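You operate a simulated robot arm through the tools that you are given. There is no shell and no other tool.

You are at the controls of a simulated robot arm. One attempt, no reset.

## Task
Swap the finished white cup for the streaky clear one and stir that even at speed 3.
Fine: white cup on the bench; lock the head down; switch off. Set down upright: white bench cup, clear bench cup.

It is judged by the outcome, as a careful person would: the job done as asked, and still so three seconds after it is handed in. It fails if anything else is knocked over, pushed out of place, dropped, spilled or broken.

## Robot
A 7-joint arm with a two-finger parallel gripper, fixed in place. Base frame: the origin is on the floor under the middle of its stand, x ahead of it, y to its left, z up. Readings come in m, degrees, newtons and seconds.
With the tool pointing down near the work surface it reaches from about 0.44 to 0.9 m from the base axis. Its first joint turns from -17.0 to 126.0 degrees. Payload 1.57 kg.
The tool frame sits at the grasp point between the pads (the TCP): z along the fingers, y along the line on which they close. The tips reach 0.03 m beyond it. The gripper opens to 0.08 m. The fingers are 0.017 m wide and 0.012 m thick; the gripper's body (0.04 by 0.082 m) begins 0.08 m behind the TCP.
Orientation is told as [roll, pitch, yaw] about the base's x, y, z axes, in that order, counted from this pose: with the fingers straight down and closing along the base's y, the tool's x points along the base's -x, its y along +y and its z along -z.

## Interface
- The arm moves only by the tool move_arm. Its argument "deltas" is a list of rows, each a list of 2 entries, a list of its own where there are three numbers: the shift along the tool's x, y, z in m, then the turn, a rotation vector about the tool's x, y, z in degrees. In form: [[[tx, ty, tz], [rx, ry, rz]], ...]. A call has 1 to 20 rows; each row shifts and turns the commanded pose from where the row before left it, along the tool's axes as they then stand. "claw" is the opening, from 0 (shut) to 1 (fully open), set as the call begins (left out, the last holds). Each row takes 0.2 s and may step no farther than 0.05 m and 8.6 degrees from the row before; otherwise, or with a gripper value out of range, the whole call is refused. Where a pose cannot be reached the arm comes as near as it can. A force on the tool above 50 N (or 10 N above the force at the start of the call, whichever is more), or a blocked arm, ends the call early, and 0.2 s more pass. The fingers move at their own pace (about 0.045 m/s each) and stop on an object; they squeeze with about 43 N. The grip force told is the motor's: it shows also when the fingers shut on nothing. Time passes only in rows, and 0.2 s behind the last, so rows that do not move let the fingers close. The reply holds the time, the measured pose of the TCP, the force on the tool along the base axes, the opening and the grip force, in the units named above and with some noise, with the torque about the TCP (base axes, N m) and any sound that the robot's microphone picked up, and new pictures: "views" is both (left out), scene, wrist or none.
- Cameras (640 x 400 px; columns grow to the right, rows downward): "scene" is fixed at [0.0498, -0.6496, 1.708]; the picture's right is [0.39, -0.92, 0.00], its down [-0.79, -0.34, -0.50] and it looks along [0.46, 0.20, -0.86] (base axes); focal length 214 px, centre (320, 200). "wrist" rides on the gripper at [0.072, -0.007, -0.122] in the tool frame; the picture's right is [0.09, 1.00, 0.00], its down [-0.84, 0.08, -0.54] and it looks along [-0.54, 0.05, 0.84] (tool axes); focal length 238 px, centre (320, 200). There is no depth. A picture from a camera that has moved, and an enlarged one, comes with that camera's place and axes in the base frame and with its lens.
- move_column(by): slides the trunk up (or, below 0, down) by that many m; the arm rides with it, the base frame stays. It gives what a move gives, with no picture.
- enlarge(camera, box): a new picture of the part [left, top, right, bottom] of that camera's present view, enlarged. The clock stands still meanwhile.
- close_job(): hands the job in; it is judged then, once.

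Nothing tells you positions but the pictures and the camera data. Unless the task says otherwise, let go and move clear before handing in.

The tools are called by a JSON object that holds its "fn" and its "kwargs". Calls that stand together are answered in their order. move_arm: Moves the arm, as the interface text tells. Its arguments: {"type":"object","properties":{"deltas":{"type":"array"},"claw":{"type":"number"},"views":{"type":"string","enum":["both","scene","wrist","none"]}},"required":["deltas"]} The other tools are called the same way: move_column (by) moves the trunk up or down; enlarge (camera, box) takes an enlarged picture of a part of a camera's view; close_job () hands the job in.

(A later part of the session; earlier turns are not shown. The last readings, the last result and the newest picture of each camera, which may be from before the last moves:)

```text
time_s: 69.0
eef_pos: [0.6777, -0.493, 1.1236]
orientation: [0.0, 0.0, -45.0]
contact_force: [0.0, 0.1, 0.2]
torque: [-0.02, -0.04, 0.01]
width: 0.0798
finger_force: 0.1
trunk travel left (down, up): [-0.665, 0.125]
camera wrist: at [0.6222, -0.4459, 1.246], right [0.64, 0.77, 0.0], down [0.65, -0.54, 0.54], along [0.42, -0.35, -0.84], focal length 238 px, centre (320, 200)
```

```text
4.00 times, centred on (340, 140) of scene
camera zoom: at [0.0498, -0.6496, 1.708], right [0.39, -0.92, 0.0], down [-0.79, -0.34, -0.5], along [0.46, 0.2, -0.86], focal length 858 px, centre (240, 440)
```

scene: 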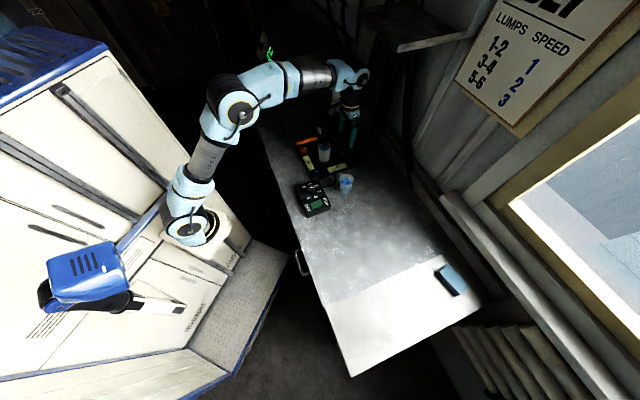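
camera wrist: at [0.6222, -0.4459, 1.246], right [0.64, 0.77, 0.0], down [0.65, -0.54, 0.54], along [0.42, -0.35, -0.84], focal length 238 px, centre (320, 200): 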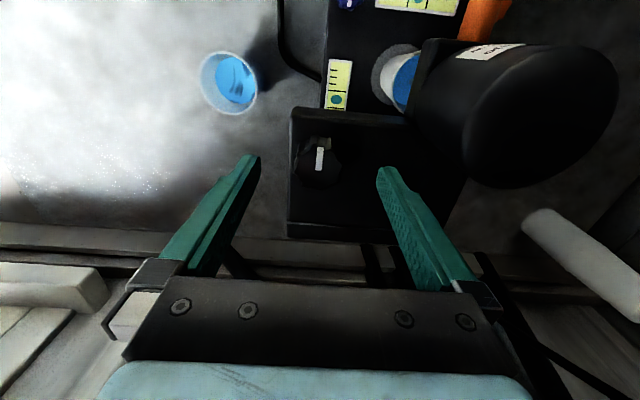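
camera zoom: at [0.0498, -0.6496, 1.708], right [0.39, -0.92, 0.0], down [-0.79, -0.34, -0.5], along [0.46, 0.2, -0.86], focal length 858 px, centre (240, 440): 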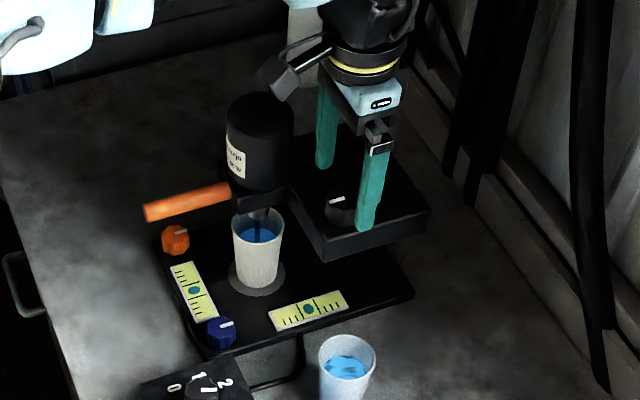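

{"fn": "move_arm", "kwargs": {"deltas": [[[-0.0015, -0.002, 0.0], [0, 0, 0]], [[0, 0, 0.012], [0, 0, 0]], [[0, 0, 0.012], [0, 0, 0]], [[0, 0, 0], [0, 0, 0]]], "views": "wrist"}}

{"fn": "enlarge", "kwargs": {"camera": "wrist", "box": [220, 90, 420, 230]}}

```text
time_s: 70.0
eef_pos: [0.679, -0.4961, 1.0996]
orientation: [0.0, 0.0, -45.0]
contact_force: [-0.5, 0.4, 0.2]
torque: [0.01, 0.0, -0.01]
width: 0.0802
finger_force: 0.0
trunk travel left (down, up): [-0.665, 0.125]
camera wrist: at [0.6223, -0.4499, 1.2224], right [0.64, 0.77, 0.0], down [0.65, -0.54, 0.54], along [0.42, -0.35, -0.84], focal length 238 px, centre (320, 200)
```

wrist: 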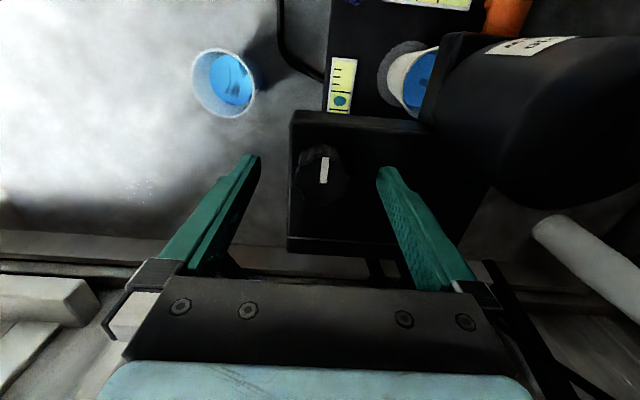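

```text
2.86 times, centred on (320, 160) of wrist
camera zoom: at [0.6223, -0.4499, 1.2224], right [0.64, 0.77, 0.0], down [0.65, -0.54, 0.54], along [0.42, -0.35, -0.84], focal length 681 px, centre (320, 314)
```

zoom: 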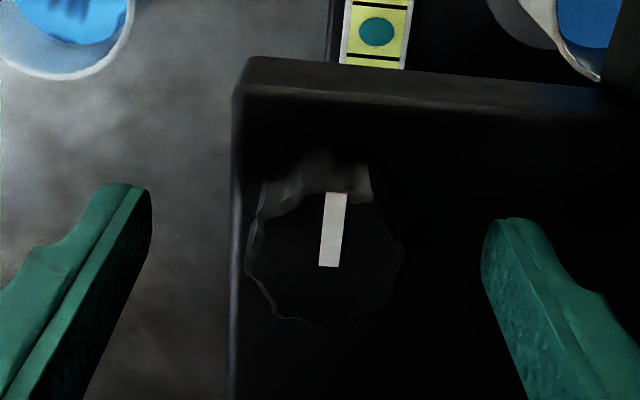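

The knob is centred under the gripper. Closing, then I'll try a small counter-clockwise turn and check the forces.

{"fn": "move_arm", "kwargs": {"deltas": [[[0, 0, 0.003], [0, 0, 0]], [[0, 0, 0], [0, 0, 0]], [[0, 0, 0], [0, 0, 0]], [[0, 0, 0], [0, 0, 0]]], "claw": 0, "views": "none"}}

{"fn": "move_arm", "kwargs": {"deltas": [[[0, 0, 0], [0, 0, -6]], [[0, 0, 0], [0, 0, -6]], [[0, 0, 0], [0, 0, 0]]], "views": "wrist"}}

{"fn": "enlarge", "kwargs": {"camera": "wrist", "box": [220, 90, 420, 230]}}

```text
time_s: 71.0
eef_pos: [0.6794, -0.4962, 1.0964]
orientation: [0.1, 0.1, -44.9]
contact_force: [6.9, 6.8, 0.5]
torque: [-0.18, -0.16, -0.01]
width: 0.0359
finger_force: 25.2
trunk travel left (down, up): [-0.665, 0.125]
```

```text
time_s: 71.8
eef_pos: [0.68, -0.4951, 1.0962]
orientation: [0.1, 0.0, -32.8]
contact_force: [11.8, 18.4, -2.7]
torque: [-0.33, -0.4, -0.02]
width: 0.0356
finger_force: 42.6
trunk travel left (down, up): [-0.665, 0.125]
camera wrist: at [0.6154, -0.4617, 1.2192], right [0.46, 0.89, 0.0], down [0.75, -0.39, 0.54], along [0.48, -0.25, -0.84], focal length 238 px, centre (320, 200)
```

wrist: 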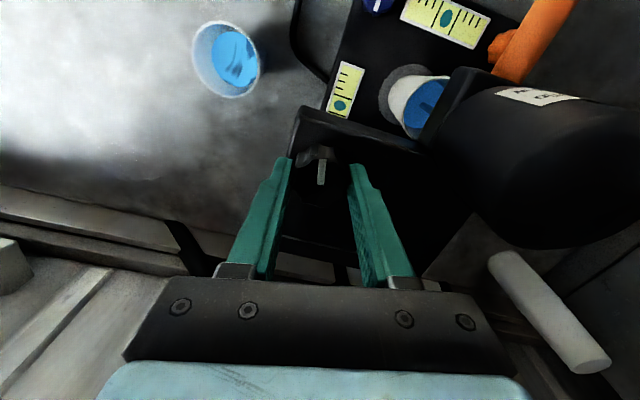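

```text
2.86 times, centred on (320, 160) of wrist
camera zoom: at [0.6154, -0.4617, 1.2192], right [0.46, 0.89, 0.0], down [0.75, -0.39, 0.54], along [0.48, -0.25, -0.84], focal length 681 px, centre (320, 314)
```

zoom: 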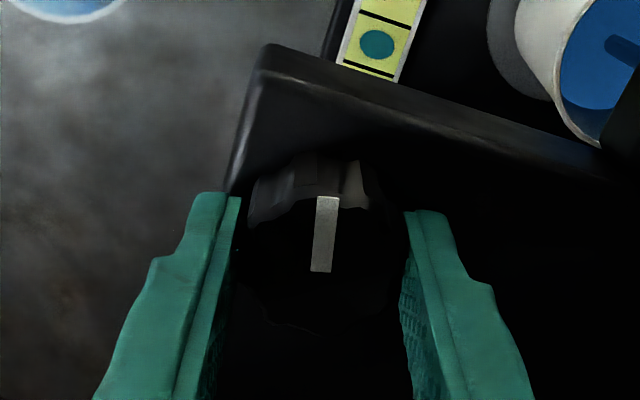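

It turns freely with the gripper, with no torque resistance. I'll continue counter-clockwise in steps, watching for a stop.

{"fn": "move_arm", "kwargs": {"deltas": [[[0, 0.001, 0], [0, 0, -8]], [[0, 0, 0], [0, 0, -8]], [[0, 0, 0], [0, 0, -8]], [[0, 0, 0], [0, 0, -8]], [[0, 0, 0], [0, 0, 0]]], "views": "none"}}

```text
time_s: 73.0
eef_pos: [0.6809, -0.4951, 1.0967]
orientation: [0.1, 0.0, -0.8]
contact_force: [14.3, 22.1, -5.6]
torque: [0.01, 0.54, -0.04]
width: 0.0356
finger_force: 42.7
trunk travel left (down, up): [-0.665, 0.125]
```

{"fn": "move_arm", "kwargs": {"deltas": [[[-0.001, 0.002, 0], [0, 0, 0]], [[0, 0, 0], [0, 0, 0]]], "views": "none"}}

```text
time_s: 73.6
eef_pos: [0.6799, -0.4947, 1.0968]
orientation: [0.0, 0.0, -1.1]
contact_force: [9.3, 12.6, -6.1]
torque: [1.13, -0.53, -0.03]
width: 0.0354
finger_force: 42.7
trunk travel left (down, up): [-0.665, 0.125]
```

Easing the offset halves the side load. I'll ease a little more and turn another 46°.

{"fn": "move_arm", "kwargs": {"deltas": [[[-0.001, 0.002, 0], [0, 0, 0]], [[0, 0, 0], [0, 0, -8]], [[0, 0, 0], [0, 0, -8]], [[0, 0, 0], [0, 0, -8]], [[0, 0, 0], [0, 0, -8]], [[0, 0, 0], [0, 0, -8]], [[0, 0, 0], [0, 0, -6]], [[0, 0, 0], [0, 0, 0]]], "views": "wrist"}}

{"fn": "enlarge", "kwargs": {"camera": "wrist", "box": [220, 90, 420, 230]}}

{"fn": "enlarge", "kwargs": {"camera": "scene", "box": [290, 90, 390, 190]}}

```text
time_s: 75.4
eef_pos: [0.6795, -0.4935, 1.097]
orientation: [-0.1, 0.0, 45.1]
contact_force: [0.7, -5.6, 5.4]
torque: [0.0, 0.39, 0.0]
width: 0.0355
finger_force: 42.1
trunk travel left (down, up): [-0.665, 0.125]
camera wrist: at [0.6333, -0.5488, 1.2202], right [-0.77, 0.64, 0.0], down [0.54, 0.65, 0.54], along [0.35, 0.42, -0.84], focal length 238 px, centre (320, 200)
```

wrist: 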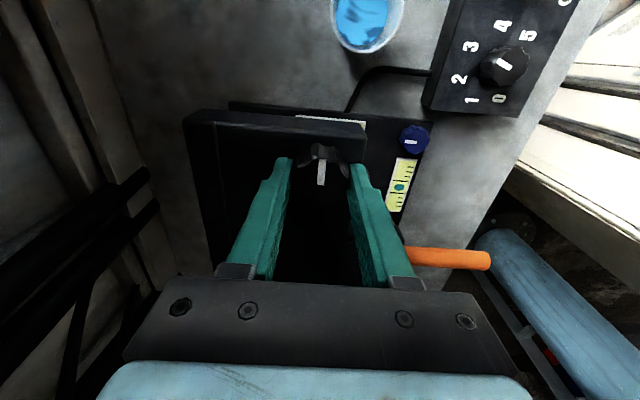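

```text
2.86 times, centred on (320, 160) of wrist
camera zoom: at [0.6333, -0.5488, 1.2202], right [-0.77, 0.64, 0.0], down [0.54, 0.65, 0.54], along [0.35, 0.42, -0.84], focal length 681 px, centre (320, 314)
```

zoom: 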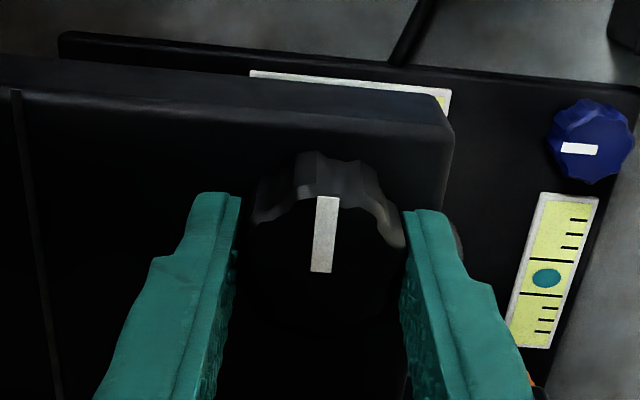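

```text
4.00 times, centred on (340, 140) of scene
camera zoom: at [0.0498, -0.6496, 1.708], right [0.39, -0.92, 0.0], down [-0.79, -0.34, -0.5], along [0.46, 0.2, -0.86], focal length 858 px, centre (240, 440)
```

zoom: 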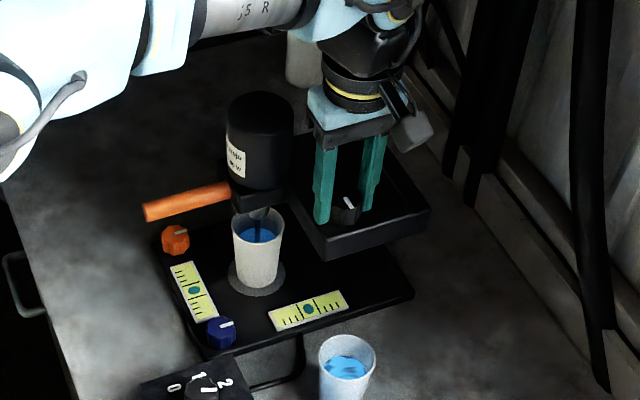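

The knob has turned 90° counter-clockwise. I'll release it, go back to the handle and repeat the gentle lift test.

{"fn": "move_arm", "kwargs": {"deltas": [[[0, 0, 0], [0, 0, 0]], [[0, 0, 0], [0, 0, 0]], [[0, 0, 0], [0, 0, 0]], [[0, 0, -0.04], [0, 0, 0]], [[0, 0, -0.04], [0, 0, 0]], [[0, 0, -0.04], [0, 0, 0]], [[0, 0, -0.04], [0, 0, 0]], [[0, 0, 0], [0, 0, 0]]], "claw": 1, "views": "none"}}

{"fn": "move_arm", "kwargs": {"deltas": [[[0, 0, 0], [0, 0, 8.2]], [[0, 0, 0], [0, 0, 8.2]], [[0, 0, 0], [0, 0, 8.2]], [[0, 0, 0], [0, 0, 8.2]], [[0, 0, 0], [0, 0, 8.2]], [[0, 0, 0], [0, 0, 8.2]], [[0, 0, 0], [0, 0, 8.2]], [[0, 0, 0], [0, 0, 8.2]], [[0, 0, 0], [0, 0, 8.2]], [[0, 0, 0], [0, 0, 8.2]], [[0, 0, 0], [0, 0, 8.0]], [[0.036, 0.0247, 0], [0, 0, 0]], [[0.036, 0.0247, 0], [0, 0, 0]], [[0.036, 0.0247, 0], [0, 0, 0]], [[0.036, 0.0247, 0], [0, 0, 0]], [[0, 0, 0], [0, 0, 0]]], "views": "wrist"}}

{"fn": "enlarge", "kwargs": {"camera": "wrist", "box": [220, 40, 420, 240]}}

```text
time_s: 77.2
eef_pos: [0.679, -0.492, 1.2552]
orientation: [-0.1, 0.1, 45.0]
contact_force: [-0.4, 0.3, 0.6]
torque: [0.0, -0.01, 0.01]
width: 0.0799
finger_force: 0.2
trunk travel left (down, up): [-0.665, 0.125]
```

```text
time_s: 80.6
eef_pos: [0.6481, -0.3212, 1.2553]
orientation: [0.0, 0.0, -45.0]
contact_force: [0.4, 0.3, 0.1]
torque: [0.01, 0.01, -0.02]
width: 0.08
finger_force: 0.0
trunk travel left (down, up): [-0.665, 0.125]
camera wrist: at [0.5916, -0.275, 1.3787], right [0.64, 0.77, 0.0], down [0.65, -0.54, 0.54], along [0.42, -0.35, -0.84], focal length 238 px, centre (320, 200)
```

wrist: 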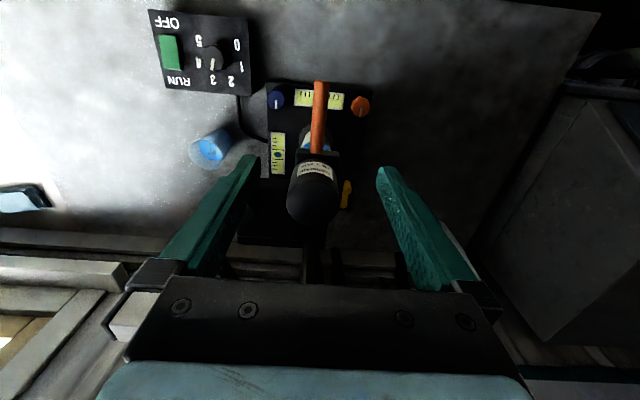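

```text
2.00 times, centred on (320, 140) of wrist
camera zoom: at [0.5916, -0.275, 1.3787], right [0.64, 0.77, 0.0], down [0.65, -0.54, 0.54], along [0.42, -0.35, -0.84], focal length 477 px, centre (320, 320)
```

zoom: 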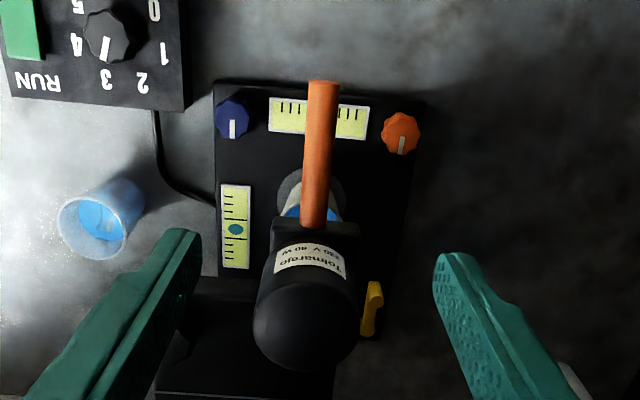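

Aligned over the handle again. Descending and gripping.

{"fn": "move_arm", "kwargs": {"deltas": [[[0, 0, 0.045], [0, 0, 0]], [[0, 0, 0.045], [0, 0, 0]], [[0, 0, 0.045], [0, 0, 0]], [[0, 0, 0.045], [0, 0, 0]], [[0, 0, 0.026], [0, 0, 0]], [[0, 0, 0], [0, 0, 0]]], "views": "wrist"}}

{"fn": "move_arm", "kwargs": {"deltas": [[[0, 0, 0], [0, 0, 0]], [[0, 0, 0], [0, 0, 0]], [[0, 0, 0], [0, 0, 0]], [[0, 0, 0], [0, 0, 0]], [[0, 0, 0], [0, 0, 0]]], "claw": 0, "views": "none"}}

{"fn": "move_arm", "kwargs": {"deltas": [[[0, 0, -0.001], [0, 0, 0]], [[0, 0, -0.001], [0, 0, 0]], [[0, 0, 0], [0, 0, 0]]], "views": "none"}}

```text
time_s: 82.0
eef_pos: [0.6498, -0.3177, 1.0491]
orientation: [0.0, 0.0, -44.9]
contact_force: [-0.5, 0.5, -0.1]
torque: [-0.01, 0.0, -0.02]
width: 0.0798
finger_force: 0.2
trunk travel left (down, up): [-0.665, 0.125]
camera wrist: at [0.5933, -0.2717, 1.1722], right [0.64, 0.77, 0.0], down [0.65, -0.54, 0.54], along [0.42, -0.35, -0.84], focal length 238 px, centre (320, 200)
```

wrist: 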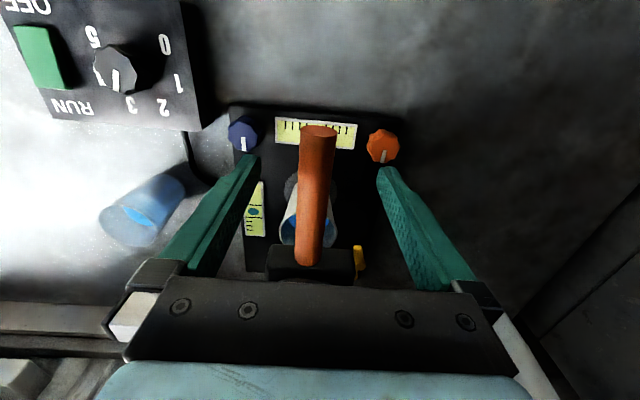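

```text
time_s: 83.2
eef_pos: [0.6478, -0.3215, 1.05]
orientation: [-0.1, 0.1, -45.2]
contact_force: [-19.2, -13.6, 0.3]
torque: [0.02, 0.33, -0.01]
width: 0.0198
finger_force: 27.1
trunk travel left (down, up): [-0.665, 0.125]
```

```text
time_s: 84.0
eef_pos: [0.6455, -0.3206, 1.0506]
orientation: [-0.1, 0.3, -45.0]
contact_force: [-28.8, -15.3, -21.0]
torque: [0.36, 0.44, 0.0]
width: 0.0199
finger_force: 33.5
trunk travel left (down, up): [-0.665, 0.125]
```

The head is still locked (21 N with no lift). I'll ease off and release, then look at the knob and post area again before trying more turn.

{"fn": "move_arm", "kwargs": {"deltas": [[[0, -0.003, 0.002], [0, 0, 0]], [[0, 0, 0], [0, 0, 0]]], "views": "none"}}

{"fn": "move_arm", "kwargs": {"deltas": [[[0, 0, 0], [0, 0, 0]], [[0, 0, 0], [0, 0, 0]], [[0, 0, 0], [0, 0, 0]], [[0, 0, -0.045], [0, 0, 0]], [[0, 0, -0.045], [0, 0, 0]], [[0, 0, -0.045], [0, 0, 0]], [[0.02, -0.03, -0.045], [0, 0, 0]], [[0.02, -0.03, 0], [0, 0, 0]], [[0, -0.04, 0], [0, 0, 0]], [[0, -0.04, 0], [0, 0, 0]], [[0, 0, 0], [0, 0, 0]]], "claw": 1, "views": "both"}}

{"fn": "enlarge", "kwargs": {"camera": "wrist", "box": [270, 80, 420, 240]}}

{"fn": "enlarge", "kwargs": {"camera": "scene", "box": [290, 110, 390, 200]}}

```text
time_s: 84.6
eef_pos: [0.647, -0.3211, 1.0509]
orientation: [0.1, -0.1, -44.9]
contact_force: [-16.4, -5.6, -5.0]
torque: [0.67, 0.79, -0.03]
width: 0.0196
finger_force: 33.4
trunk travel left (down, up): [-0.665, 0.125]
```

```text
refused: row 7 steps farther than a row can; nothing moved
```

```text
2.50 times, centred on (345, 160) of wrist
camera zoom: at [0.5905, -0.2747, 1.1749], right [0.64, 0.77, 0.0], down [0.65, -0.54, 0.54], along [0.42, -0.34, -0.84], focal length 596 px, centre (258, 300)
```

zoom: 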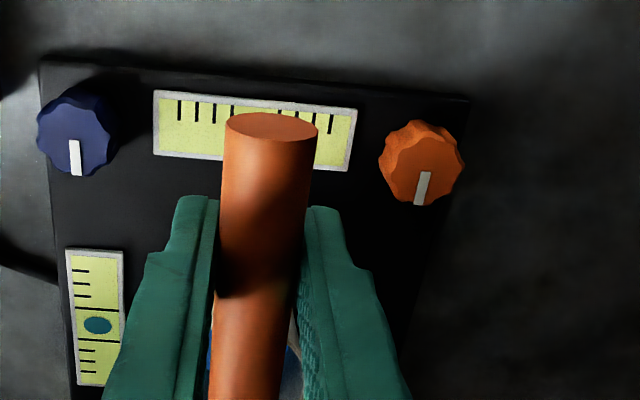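

```text
4.44 times, centred on (340, 155) of scene
camera zoom: at [0.0498, -0.6496, 1.708], right [0.39, -0.92, 0.0], down [-0.79, -0.34, -0.5], along [0.46, 0.2, -0.86], focal length 953 px, centre (231, 400)
```

zoom: 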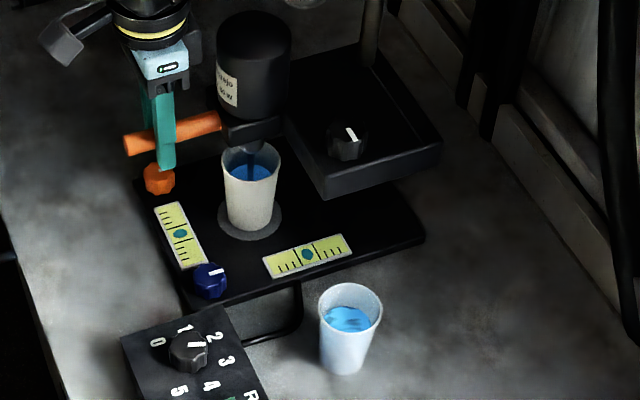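

The release call was refused for a step-size slip; nothing moved. I'll redo it with shorter steps.

{"fn": "move_arm", "kwargs": {"deltas": [[[0, 0, 0], [0, 0, 0]], [[0, 0, 0], [0, 0, 0]], [[0, 0, 0], [0, 0, 0]], [[0, 0, -0.045], [0, 0, 0]], [[0, 0, -0.045], [0, 0, 0]], [[0, 0, -0.045], [0, 0, 0]], [[0, 0, -0.045], [0, 0, 0]], [[0.02, -0.03, 0], [0, 0, 0]], [[0.02, -0.03, 0], [0, 0, 0]], [[0, -0.04, 0], [0, 0, 0]], [[0, 0, 0], [0, 0, 0]]], "claw": 1, "views": "wrist"}}

{"fn": "enlarge", "kwargs": {"camera": "wrist", "box": [270, 80, 420, 240]}}

{"fn": "enlarge", "kwargs": {"camera": "scene", "box": [310, 110, 370, 170]}}

```text
time_s: 87.0
eef_pos: [0.5443, -0.3641, 1.2305]
orientation: [0.0, 0.0, -45.1]
contact_force: [-0.4, 0.1, -0.4]
torque: [0.01, -0.02, 0.01]
width: 0.0801
finger_force: 0.1
trunk travel left (down, up): [-0.665, 0.125]
camera wrist: at [0.4888, -0.3165, 1.3541], right [0.64, 0.77, 0.0], down [0.65, -0.54, 0.54], along [0.42, -0.35, -0.84], focal length 238 px, centre (320, 200)
```

wrist: 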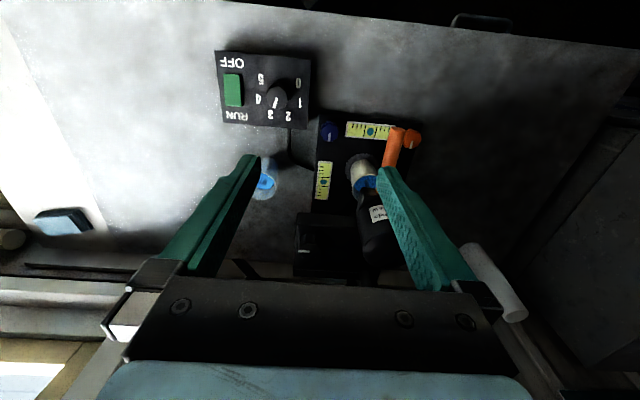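

```text
2.50 times, centred on (345, 160) of wrist
camera zoom: at [0.4888, -0.3165, 1.3541], right [0.64, 0.77, 0.0], down [0.65, -0.54, 0.54], along [0.42, -0.35, -0.84], focal length 596 px, centre (258, 300)
```

zoom: 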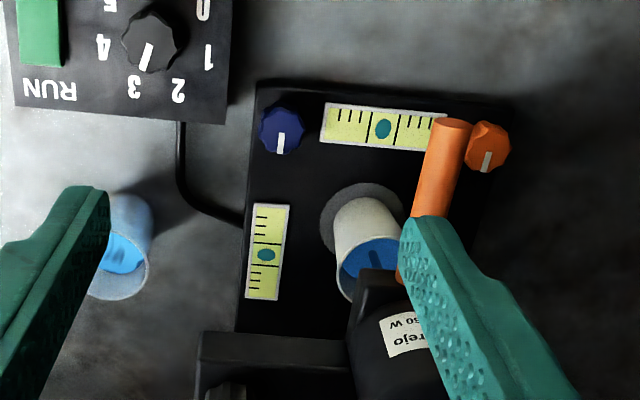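

```text
6.67 times, centred on (340, 140) of scene
camera zoom: at [0.0498, -0.6496, 1.708], right [0.39, -0.92, 0.0], down [-0.79, -0.34, -0.5], along [0.46, 0.2, -0.86], focal length 1430 px, centre (187, 600)
```

zoom: 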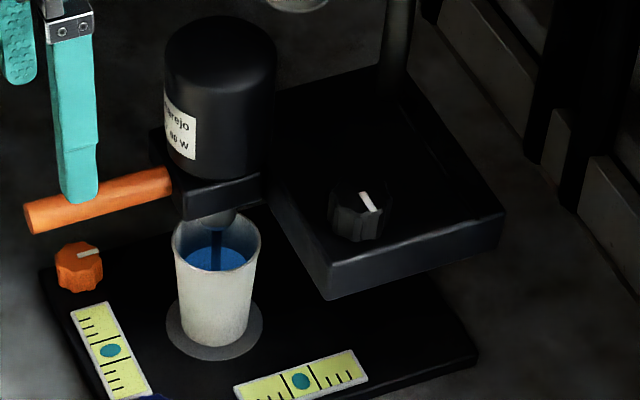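

The head carriage (bracket plus block) rides on the post and the black knob sits on it, so it is the natural clamp. I'll go back and turn it further counter-clockwise, starting from a yaw that allows a longer turn.

{"fn": "move_arm", "kwargs": {"deltas": [[[-0.0374, 0.001, 0], [0, 0, 0]], [[-0.0374, 0.001, 0], [0, 0, 0]], [[-0.0374, 0.001, 0], [0, 0, 0]], [[-0.0374, 0.001, 0], [0, 0, 0]], [[-0.0374, 0, 0], [0, 0, 0]], [[0, 0, 0], [0, 0, 7.5]], [[0, 0, 0], [0, 0, 7.5]], [[0, 0, 0], [0, 0, 7.5]], [[0, 0, 0], [0, 0, 7.5]], [[0, 0, 0], [0, 0, 7.5]], [[0, 0, 0], [0, 0, 7.5]], [[0, 0, 0], [0, 0, 0]]], "views": "wrist"}}

{"fn": "enlarge", "kwargs": {"camera": "wrist", "box": [250, 60, 390, 200]}}

```text
time_s: 89.6
eef_pos: [0.6829, -0.4965, 1.2302]
orientation: [0.1, -0.1, -90.1]
contact_force: [-0.3, -0.7, 0.5]
torque: [0.0, -0.03, -0.02]
width: 0.08
finger_force: 0.0
trunk travel left (down, up): [-0.665, 0.125]
camera wrist: at [0.6763, -0.4228, 1.3528], right [1.0, 0.09, 0.0], down [0.08, -0.84, 0.54], along [0.05, -0.54, -0.84], focal length 238 px, centre (320, 200)
```

wrist: 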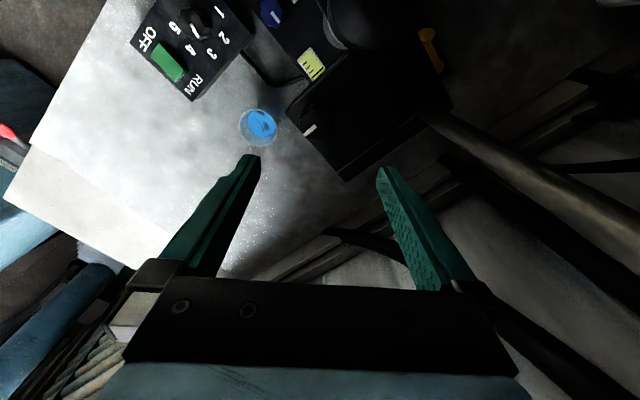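

```text
2.86 times, centred on (320, 130) of wrist
camera zoom: at [0.6763, -0.4228, 1.3528], right [1.0, 0.09, 0.0], down [0.08, -0.84, 0.54], along [0.05, -0.54, -0.84], focal length 681 px, centre (320, 400)
```

zoom: 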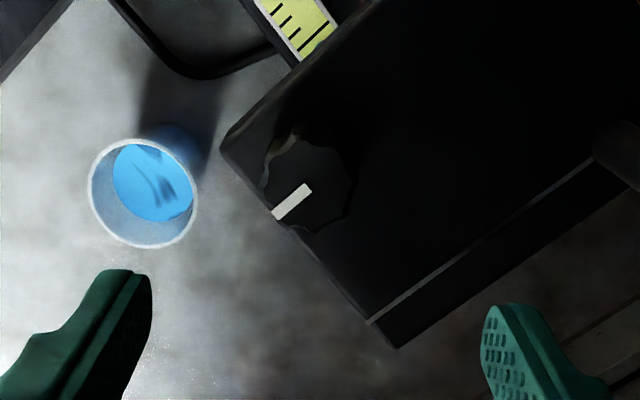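

The post is now visible rising from the block's far corner, and the knob is 5 mm toward -x. I'll correct, descend and check once more.

{"fn": "move_arm", "kwargs": {"deltas": [[[0, -0.005, 0.02], [0, 0, 0]], [[0, 0, 0.04], [0, 0, 0]], [[0, 0, 0.04], [0, 0, 0]], [[0, 0, 0.015], [0, 0, 0]], [[0, 0, 0], [0, 0, 0]]], "views": "wrist"}}

{"fn": "enlarge", "kwargs": {"camera": "wrist", "box": [220, 90, 420, 230]}}

```text
time_s: 90.8
eef_pos: [0.678, -0.4965, 1.1116]
orientation: [-0.1, -0.1, -90.0]
contact_force: [0.1, -0.4, 0.1]
torque: [-0.04, 0.01, 0.01]
width: 0.0798
finger_force: 0.0
trunk travel left (down, up): [-0.665, 0.125]
camera wrist: at [0.6708, -0.4234, 1.2351], right [1.0, 0.09, 0.0], down [0.08, -0.84, 0.54], along [0.05, -0.54, -0.84], focal length 238 px, centre (320, 200)
```

wrist: 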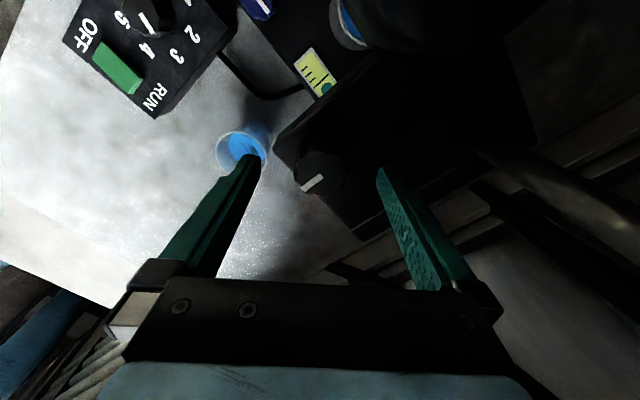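

```text
2.86 times, centred on (320, 160) of wrist
camera zoom: at [0.6708, -0.4234, 1.2351], right [1.0, 0.09, 0.0], down [0.08, -0.84, 0.54], along [0.05, -0.54, -0.84], focal length 681 px, centre (320, 314)
```

zoom: 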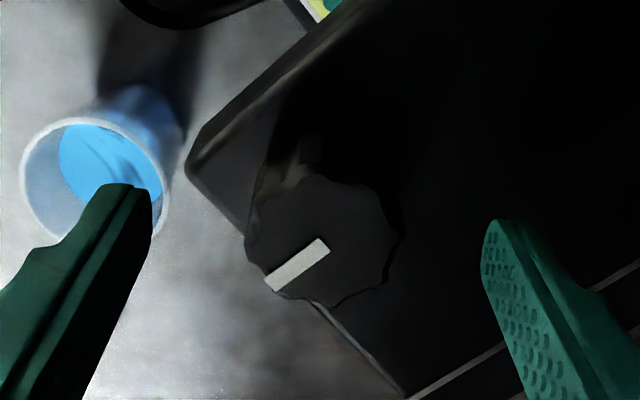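

Well centred. Down 15 mm, close, and turn counter-clockwise.

{"fn": "move_arm", "kwargs": {"deltas": [[[0, 0, 0.015], [0, 0, 0]], [[0, 0, 0], [0, 0, 0]]], "views": "none"}}

{"fn": "move_arm", "kwargs": {"deltas": [[[0, 0, 0], [0, 0, 0]], [[0, 0, 0], [0, 0, 0]], [[0, 0, 0], [0, 0, 0]], [[0, 0, 0], [0, 0, 0]]], "claw": 0, "views": "none"}}

{"fn": "move_arm", "kwargs": {"deltas": [[[0, 0, 0], [0, 0, -8]], [[0, 0, 0], [0, 0, -8]], [[0, 0, 0], [0, 0, -8]], [[0, 0, 0], [0, 0, -8]], [[0, 0, 0], [0, 0, -8]], [[0, 0, 0], [0, 0, 0]]], "views": "none"}}

```text
time_s: 91.4
eef_pos: [0.6792, -0.4962, 1.0979]
orientation: [0.0, 0.0, -90.0]
contact_force: [-0.9, 0.0, 0.8]
torque: [0.03, -0.02, -0.02]
width: 0.08
finger_force: 0.1
trunk travel left (down, up): [-0.665, 0.125]
```

```text
time_s: 92.4
eef_pos: [0.6786, -0.4964, 1.0973]
orientation: [0.0, -0.1, -90.0]
contact_force: [-1.2, 0.1, 0.9]
torque: [-0.01, 0.01, 0.04]
width: 0.0353
finger_force: 25.0
trunk travel left (down, up): [-0.665, 0.125]
```

```text
time_s: 93.8
eef_pos: [0.6795, -0.4961, 1.1002]
orientation: [0.1, -0.2, -49.9]
contact_force: [20.6, -9.5, -2.3]
torque: [-0.08, -0.25, -0.02]
width: 0.035
finger_force: 42.1
trunk travel left (down, up): [-0.665, 0.125]
```

{"fn": "move_arm", "kwargs": {"deltas": [[[-0.002, 0, 0], [0, 0, -8]], [[0, 0, 0], [0, 0, -8]], [[0, 0, 0], [0, 0, -8]], [[0, 0, 0], [0, 0, -8]], [[0, 0, 0], [0, 0, -8]], [[0, 0, 0], [0, 0, 0]]], "views": "none"}}

```text
time_s: 95.2
eef_pos: [0.6793, -0.4948, 1.1014]
orientation: [0.1, 0.0, -9.7]
contact_force: [1.5, 15.4, -5.4]
torque: [0.31, 0.99, -0.01]
width: 0.0352
finger_force: 42.6
trunk travel left (down, up): [-0.665, 0.125]
```

{"fn": "move_arm", "kwargs": {"deltas": [[[0, 0.001, 0], [0, 0, -8]], [[0, 0, 0], [0, 0, -8]], [[0, 0, 0], [0, 0, -8]], [[0, 0, 0], [0, 0, -8]], [[0, 0, 0], [0, 0, -8]], [[0, 0, 0], [0, 0, -8]], [[0, 0, 0], [0, 0, -8]], [[0, 0, 0], [0, 0, 0]]], "views": "wrist"}}

{"fn": "enlarge", "kwargs": {"camera": "wrist", "box": [220, 90, 420, 230]}}

{"fn": "enlarge", "kwargs": {"camera": "scene", "box": [310, 110, 370, 170]}}

```text
time_s: 97.0
eef_pos: [0.6789, -0.4955, 1.1002]
orientation: [-0.1, 0.1, 46.2]
contact_force: [-8.6, 13.3, 2.2]
torque: [-0.07, 0.39, -0.64]
width: 0.0343
finger_force: 41.6
trunk travel left (down, up): [-0.665, 0.125]
camera wrist: at [0.6328, -0.5512, 1.2239], right [-0.78, 0.62, 0.0], down [0.53, 0.66, 0.54], along [0.34, 0.42, -0.84], focal length 238 px, centre (320, 200)
```

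wrist: 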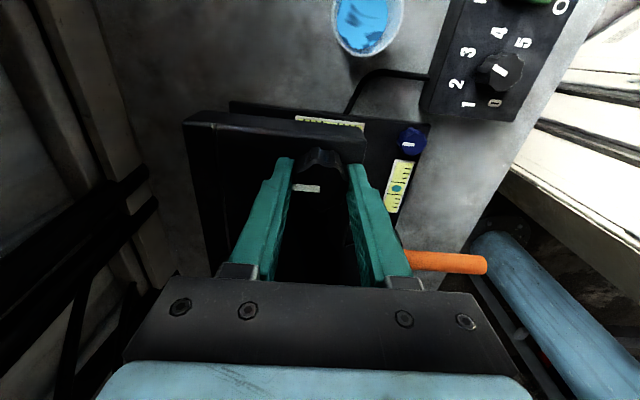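

```text
2.86 times, centred on (320, 160) of wrist
camera zoom: at [0.6328, -0.5512, 1.2239], right [-0.78, 0.62, 0.0], down [0.53, 0.66, 0.54], along [0.34, 0.42, -0.84], focal length 681 px, centre (320, 314)
```

zoom: 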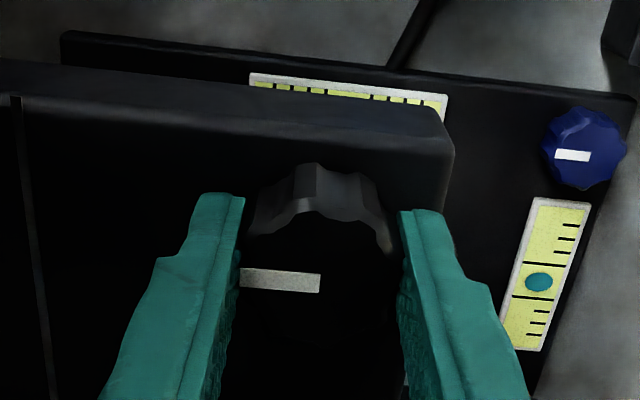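

```text
6.67 times, centred on (340, 140) of scene
camera zoom: at [0.0498, -0.6496, 1.708], right [0.39, -0.92, 0.0], down [-0.79, -0.34, -0.5], along [0.46, 0.2, -0.86], focal length 1430 px, centre (187, 600)
```

zoom: 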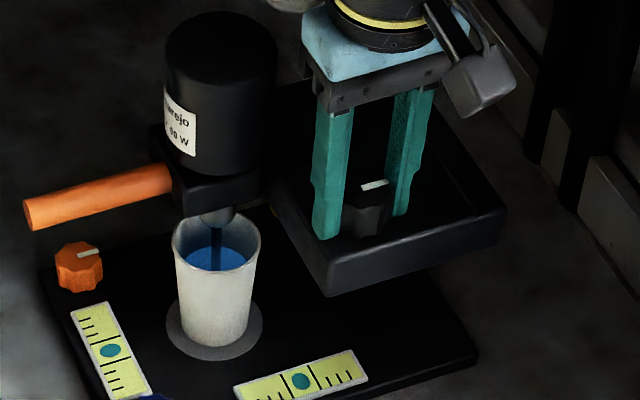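

Torque rose and the grip slipped at the end, and the pointer is now 180° from where it began, so the knob has reached its other stop. I'll release and repeat the lift test at the handle.

{"fn": "move_arm", "kwargs": {"deltas": [[[0, 0, 0], [0, 0, 0]], [[0, 0, 0], [0, 0, 0]], [[0, 0, 0], [0, 0, 0]], [[0, 0, -0.04], [0, 0, 0]], [[0, 0, -0.04], [0, 0, 0]], [[0, 0, -0.04], [0, 0, 0]], [[0, 0, -0.04], [0, 0, 0]], [[0, 0, 0], [0, 0, 0]]], "claw": 1, "views": "wrist"}}

{"fn": "move_arm", "kwargs": {"deltas": [[[0, 0, 0], [0, 0, 8.3]], [[0, 0, 0], [0, 0, 8.3]], [[0, 0, 0], [0, 0, 8.3]], [[0, 0, 0], [0, 0, 8.3]], [[0, 0, 0], [0, 0, 8.3]], [[0, 0, 0], [0, 0, 8.3]], [[0, 0, 0], [0, 0, 8.3]], [[0, 0, 0], [0, 0, 8.3]], [[0, 0, 0], [0, 0, 8.3]], [[0, 0, 0], [0, 0, 8.3]], [[0, 0, 0], [0, 0, 8.0]], [[0.036, 0.0247, 0], [0, 0, 0]], [[0.036, 0.0247, 0], [0, 0, 0]], [[0.036, 0.0247, 0], [0, 0, 0]], [[0.036, 0.0247, 0], [0, 0, 0]], [[0, 0, 0], [0, 0, 0]]], "views": "wrist"}}

{"fn": "enlarge", "kwargs": {"camera": "wrist", "box": [220, 40, 420, 240]}}

```text
time_s: 98.8
eef_pos: [0.6776, -0.4966, 1.263]
orientation: [0.0, 0.0, 46.0]
contact_force: [-0.2, -0.7, 0.7]
torque: [-0.01, 0.0, 0.02]
width: 0.0799
finger_force: 0.1
trunk travel left (down, up): [-0.665, 0.125]
camera wrist: at [0.6321, -0.5524, 1.3857], right [-0.78, 0.63, 0.0], down [0.53, 0.66, 0.54], along [0.34, 0.42, -0.84], focal length 238 px, centre (320, 200)
```

wrist: 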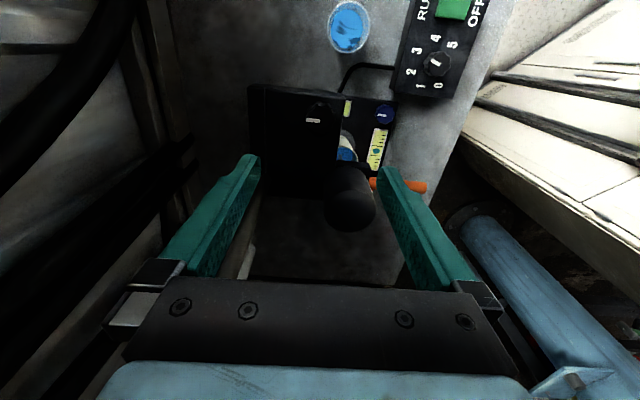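

```text
time_s: 102.2
eef_pos: [0.646, -0.3224, 1.2599]
orientation: [0.0, 0.0, -45.0]
contact_force: [0.2, 0.2, -0.9]
torque: [-0.01, -0.02, 0.01]
width: 0.08
finger_force: 0.1
trunk travel left (down, up): [-0.665, 0.125]
camera wrist: at [0.5909, -0.2757, 1.3829], right [0.64, 0.77, 0.0], down [0.65, -0.54, 0.54], along [0.42, -0.35, -0.84], focal length 238 px, centre (320, 200)
```

wrist: 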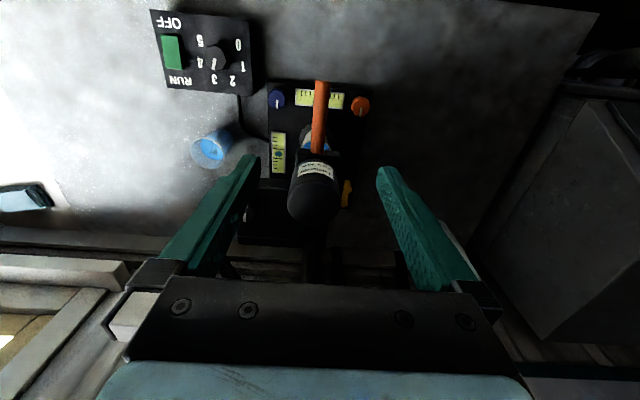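

```text
2.00 times, centred on (320, 140) of wrist
camera zoom: at [0.5909, -0.2757, 1.3829], right [0.64, 0.77, 0.0], down [0.65, -0.54, 0.54], along [0.42, -0.35, -0.84], focal length 477 px, centre (320, 320)
```

zoom: 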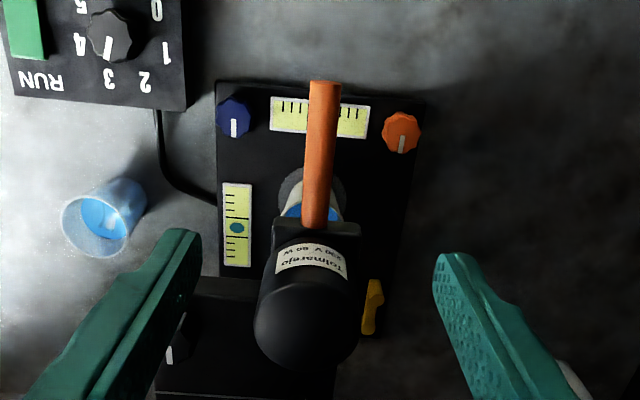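

{"fn": "move_arm", "kwargs": {"deltas": [[[0, 0, 0.045], [0, 0, 0]], [[0, 0, 0.045], [0, 0, 0]], [[0, 0, 0.045], [0, 0, 0]], [[0, 0, 0.03], [0, 0, 0]], [[0, 0, 0], [0, 0, 0]], [[0, 0, 0], [0, 0, 0]]], "views": "wrist"}}

{"fn": "enlarge", "kwargs": {"camera": "wrist", "box": [220, 80, 420, 280]}}

```text
time_s: 103.6
eef_pos: [0.6483, -0.3227, 1.0942]
orientation: [0.0, 0.1, -45.0]
contact_force: [-0.3, 0.2, 0.2]
torque: [0.0, 0.02, 0.0]
width: 0.0801
finger_force: 0.0
trunk travel left (down, up): [-0.665, 0.125]
camera wrist: at [0.5923, -0.2756, 1.2176], right [0.64, 0.77, 0.0], down [0.65, -0.54, 0.54], along [0.42, -0.35, -0.84], focal length 238 px, centre (320, 200)
```

wrist: 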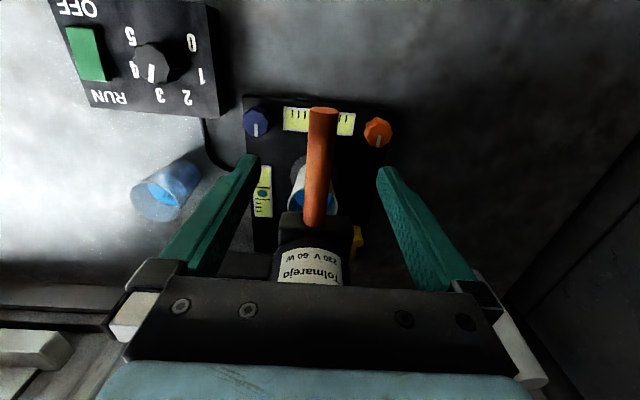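

```text
2.00 times, centred on (320, 180) of wrist
camera zoom: at [0.5923, -0.2756, 1.2176], right [0.64, 0.77, 0.0], down [0.65, -0.54, 0.54], along [0.42, -0.35, -0.84], focal length 477 px, centre (320, 240)
```

zoom: 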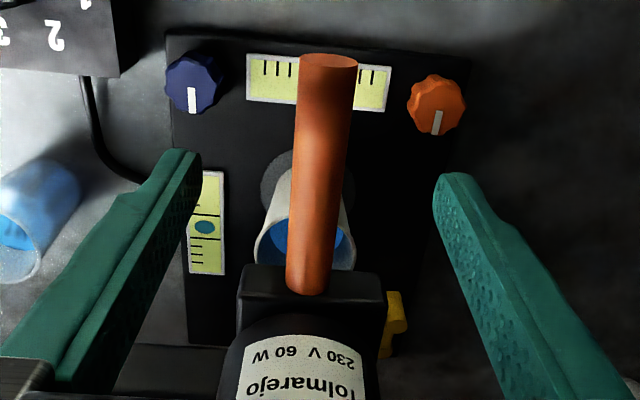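

Centred. Final descent, grip, and gentle lift test.

{"fn": "move_arm", "kwargs": {"deltas": [[[0, 0, 0.025], [0, 0, 0]], [[0, 0, 0.02], [0, 0, 0]], [[0, 0, 0], [0, 0, 0]], [[0, 0, 0], [0, 0, 0]]], "views": "none"}}

{"fn": "move_arm", "kwargs": {"deltas": [[[0, 0, 0], [0, 0, 0]], [[0, 0, 0], [0, 0, 0]], [[0, 0, 0], [0, 0, 0]], [[0, 0, 0], [0, 0, 0]], [[0, 0, 0], [0, 0, 0]]], "claw": 0, "views": "none"}}

{"fn": "move_arm", "kwargs": {"deltas": [[[0, 0, -0.001], [0, 0, 0]], [[0, 0, -0.001], [0, 0, 0]], [[0, 0, 0], [0, 0, 0]]], "views": "none"}}

```text
time_s: 104.6
eef_pos: [0.6481, -0.3222, 1.051]
orientation: [0.1, -0.1, -45.0]
contact_force: [-0.1, 0.1, -0.4]
torque: [-0.02, -0.01, -0.03]
width: 0.0801
finger_force: 0.1
trunk travel left (down, up): [-0.665, 0.125]
```

```text
time_s: 105.8
eef_pos: [0.6476, -0.3228, 1.0509]
orientation: [0.1, 0.1, -45.0]
contact_force: [3.1, 1.8, 0.3]
torque: [0.0, -0.05, 0.04]
width: 0.0199
finger_force: 27.4
trunk travel left (down, up): [-0.665, 0.125]
```

```text
time_s: 106.6
eef_pos: [0.6479, -0.3214, 1.0524]
orientation: [0.0, 0.1, -44.9]
contact_force: [7.7, 8.0, -5.6]
torque: [0.36, 0.28, 0.02]
width: 0.0199
finger_force: 33.4
trunk travel left (down, up): [-0.665, 0.125]
```

The handle moved 1.5 mm with only 5.6 N, so the head is free now. I'll lift 10 mm more and watch how it moves.

{"fn": "move_arm", "kwargs": {"deltas": [[[0, 0, -0.003], [0, 0, 0]], [[0, 0, -0.003], [0, 0, 0]], [[0, 0, -0.004], [0, 0, 0]], [[0, 0, 0], [0, 0, 0]]], "views": "both"}}

{"fn": "enlarge", "kwargs": {"camera": "scene", "box": [290, 100, 380, 190]}}

```text
time_s: 107.6
eef_pos: [0.648, -0.3218, 1.0607]
orientation: [0.0, 0.1, -44.8]
contact_force: [9.4, 15.9, -3.7]
torque: [0.35, 0.31, 0.01]
width: 0.0199
finger_force: 33.9
trunk travel left (down, up): [-0.665, 0.125]
camera wrist: at [0.5917, -0.2756, 1.185], right [0.64, 0.77, 0.0], down [0.65, -0.54, 0.54], along [0.42, -0.35, -0.84], focal length 238 px, centre (320, 200)
```

scene: 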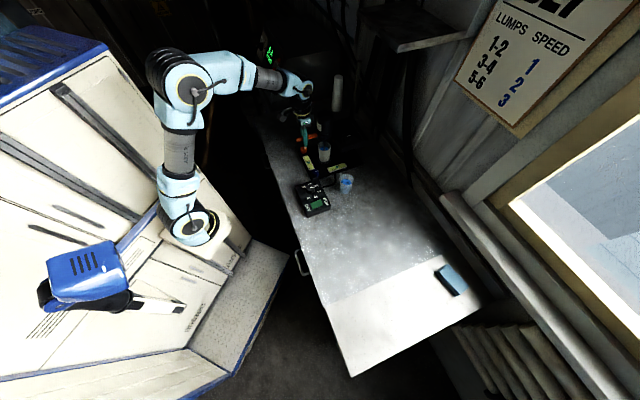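
wrist: 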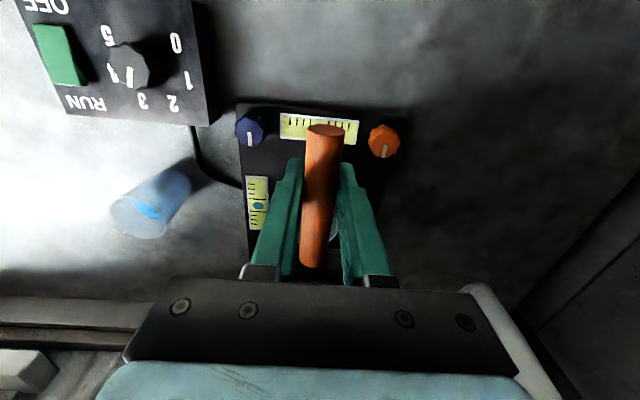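

```text
4.44 times, centred on (335, 145) of scene
camera zoom: at [0.0498, -0.6496, 1.708], right [0.39, -0.92, 0.0], down [-0.79, -0.34, -0.5], along [0.46, 0.2, -0.86], focal length 953 px, centre (253, 444)
```

zoom: 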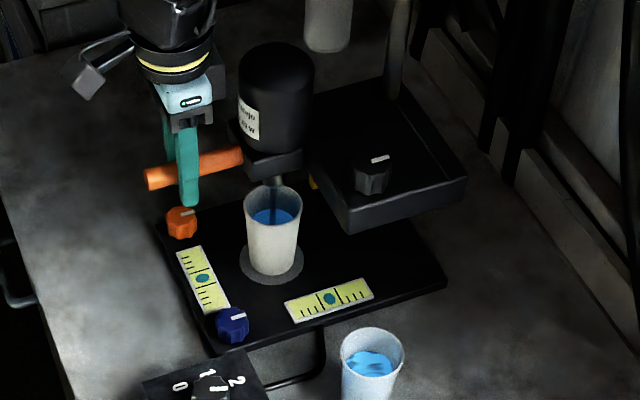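

It rises with only a few newtons. I'll keep lifting in small steps and watch whether it slides or tilts.

{"fn": "move_arm", "kwargs": {"deltas": [[[0, 0, -0.005], [0, 0, 0]], [[0, 0, -0.005], [0, 0, 0]], [[0, 0, -0.005], [0, 0, 0]], [[0, 0, -0.005], [0, 0, 0]], [[0, 0, 0], [0, 0, 0]]], "views": "wrist"}}

{"fn": "enlarge", "kwargs": {"camera": "scene", "box": [290, 100, 380, 190]}}

```text
time_s: 108.8
eef_pos: [0.6475, -0.3227, 1.0832]
orientation: [0.0, 0.1, -44.9]
contact_force: [17.2, 22.7, -4.0]
torque: [0.27, 0.26, 0.02]
width: 0.0199
finger_force: 33.1
trunk travel left (down, up): [-0.665, 0.125]
camera wrist: at [0.5916, -0.2755, 1.2058], right [0.64, 0.77, 0.0], down [0.65, -0.54, 0.54], along [0.42, -0.35, -0.84], focal length 238 px, centre (320, 200)
```

wrist: 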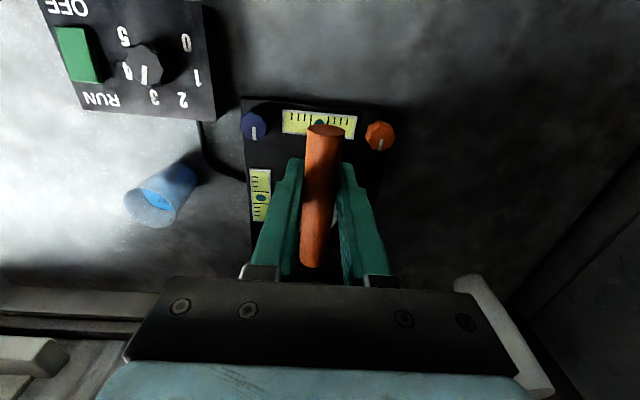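

```text
4.44 times, centred on (335, 145) of scene
camera zoom: at [0.0498, -0.6496, 1.708], right [0.39, -0.92, 0.0], down [-0.79, -0.34, -0.5], along [0.46, 0.2, -0.86], focal length 953 px, centre (253, 444)
```

zoom: 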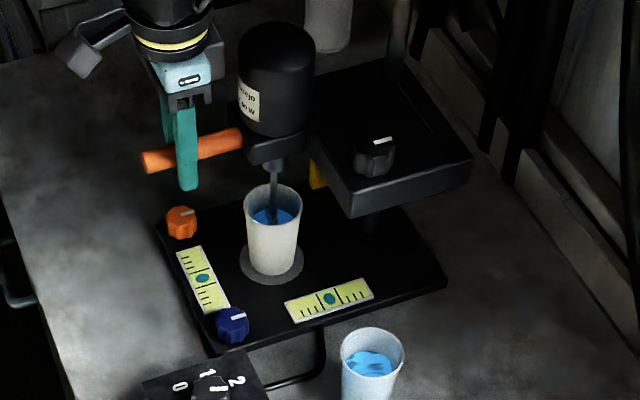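

The whole head (motor, bracket and block) slides straight up the post. Before going higher I'll check, at this small lift, whether it stays up by itself when I loosen the grip.

{"fn": "move_arm", "kwargs": {"deltas": [[[0, 0.003, 0], [0, 0, 0]], [[0, 0, 0], [0, 0, 0]]], "views": "none"}}

{"fn": "move_arm", "kwargs": {"deltas": [[[0, 0, 0], [0, 0, 0]], [[0, 0, 0], [0, 0, 0]], [[0, 0, 0], [0, 0, 0]]], "claw": 0.35, "views": "wrist"}}

{"fn": "enlarge", "kwargs": {"camera": "scene", "box": [290, 100, 380, 190]}}

```text
time_s: 109.4
eef_pos: [0.6466, -0.3227, 1.0828]
orientation: [-0.2, 0.2, -45.0]
contact_force: [-5.6, 17.4, 1.6]
torque: [0.19, 0.44, 0.09]
width: 0.0197
finger_force: 34.2
trunk travel left (down, up): [-0.665, 0.125]
```

```text
time_s: 110.2
eef_pos: [0.6486, -0.3228, 1.0829]
orientation: [-0.1, 0.1, -45.0]
contact_force: [0.3, -0.1, 0.6]
torque: [0.01, 0.01, 0.02]
width: 0.0282
finger_force: 0.0
trunk travel left (down, up): [-0.665, 0.125]
camera wrist: at [0.5935, -0.2756, 1.2057], right [0.64, 0.77, 0.0], down [0.65, -0.54, 0.54], along [0.42, -0.35, -0.84], focal length 238 px, centre (320, 200)
```

wrist: 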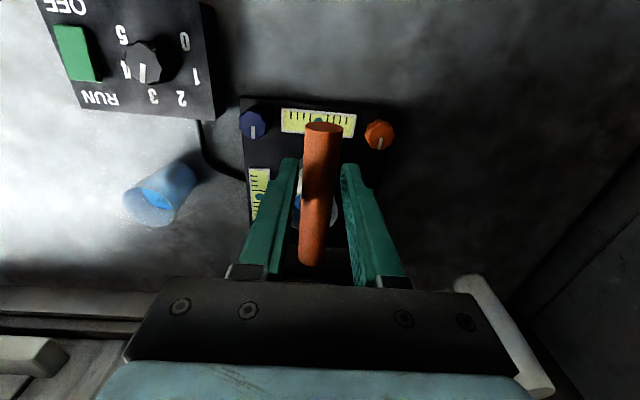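

```text
4.44 times, centred on (335, 145) of scene
camera zoom: at [0.0498, -0.6496, 1.708], right [0.39, -0.92, 0.0], down [-0.79, -0.34, -0.5], along [0.46, 0.2, -0.86], focal length 953 px, centre (253, 444)
```

zoom: 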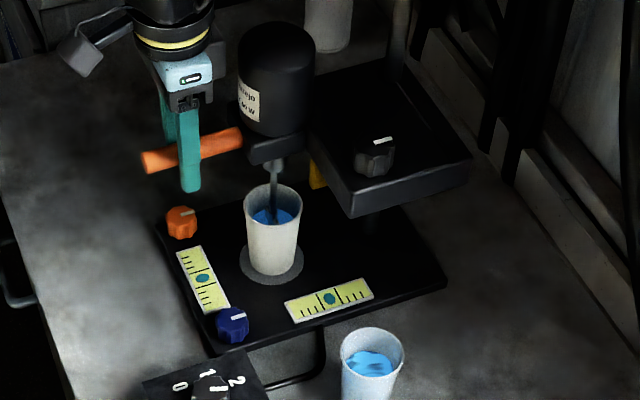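

The head stays up on its own, so it is counterbalanced. I'll re-grip and lift in 1 cm steps until the stirrer is well clear of the cup.

{"fn": "move_arm", "kwargs": {"deltas": [[[0, 0, 0], [0, 0, 0]], [[0, 0, 0], [0, 0, 0]], [[0, 0, -0.01], [0, 0, 0]], [[0, 0, -0.01], [0, 0, 0]], [[0, 0, -0.01], [0, 0, 0]], [[0, 0, -0.01], [0, 0, 0]], [[0, 0, 0], [0, 0, 0]]], "claw": 0, "views": "none"}}

{"fn": "enlarge", "kwargs": {"camera": "scene", "box": [290, 90, 380, 190]}}

```text
time_s: 111.8
eef_pos: [0.6488, -0.3229, 1.1233]
orientation: [0.1, -0.1, -45.1]
contact_force: [-4.6, -20.1, -3.2]
torque: [-0.2, -0.02, 0.03]
width: 0.0197
finger_force: 33.8
trunk travel left (down, up): [-0.665, 0.125]
```

```text
4.00 times, centred on (335, 140) of scene
camera zoom: at [0.0498, -0.6496, 1.708], right [0.39, -0.92, 0.0], down [-0.79, -0.34, -0.5], along [0.46, 0.2, -0.86], focal length 858 px, centre (260, 440)
```

zoom: 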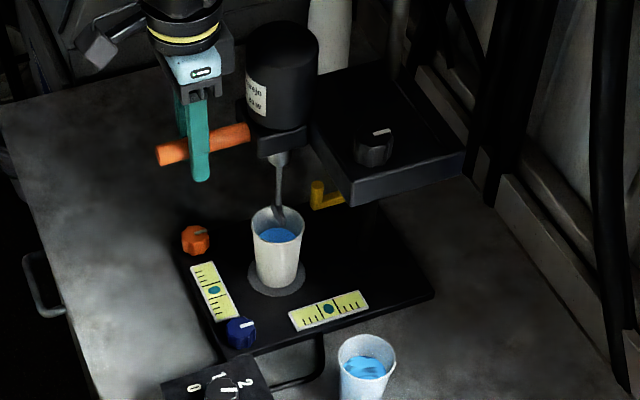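

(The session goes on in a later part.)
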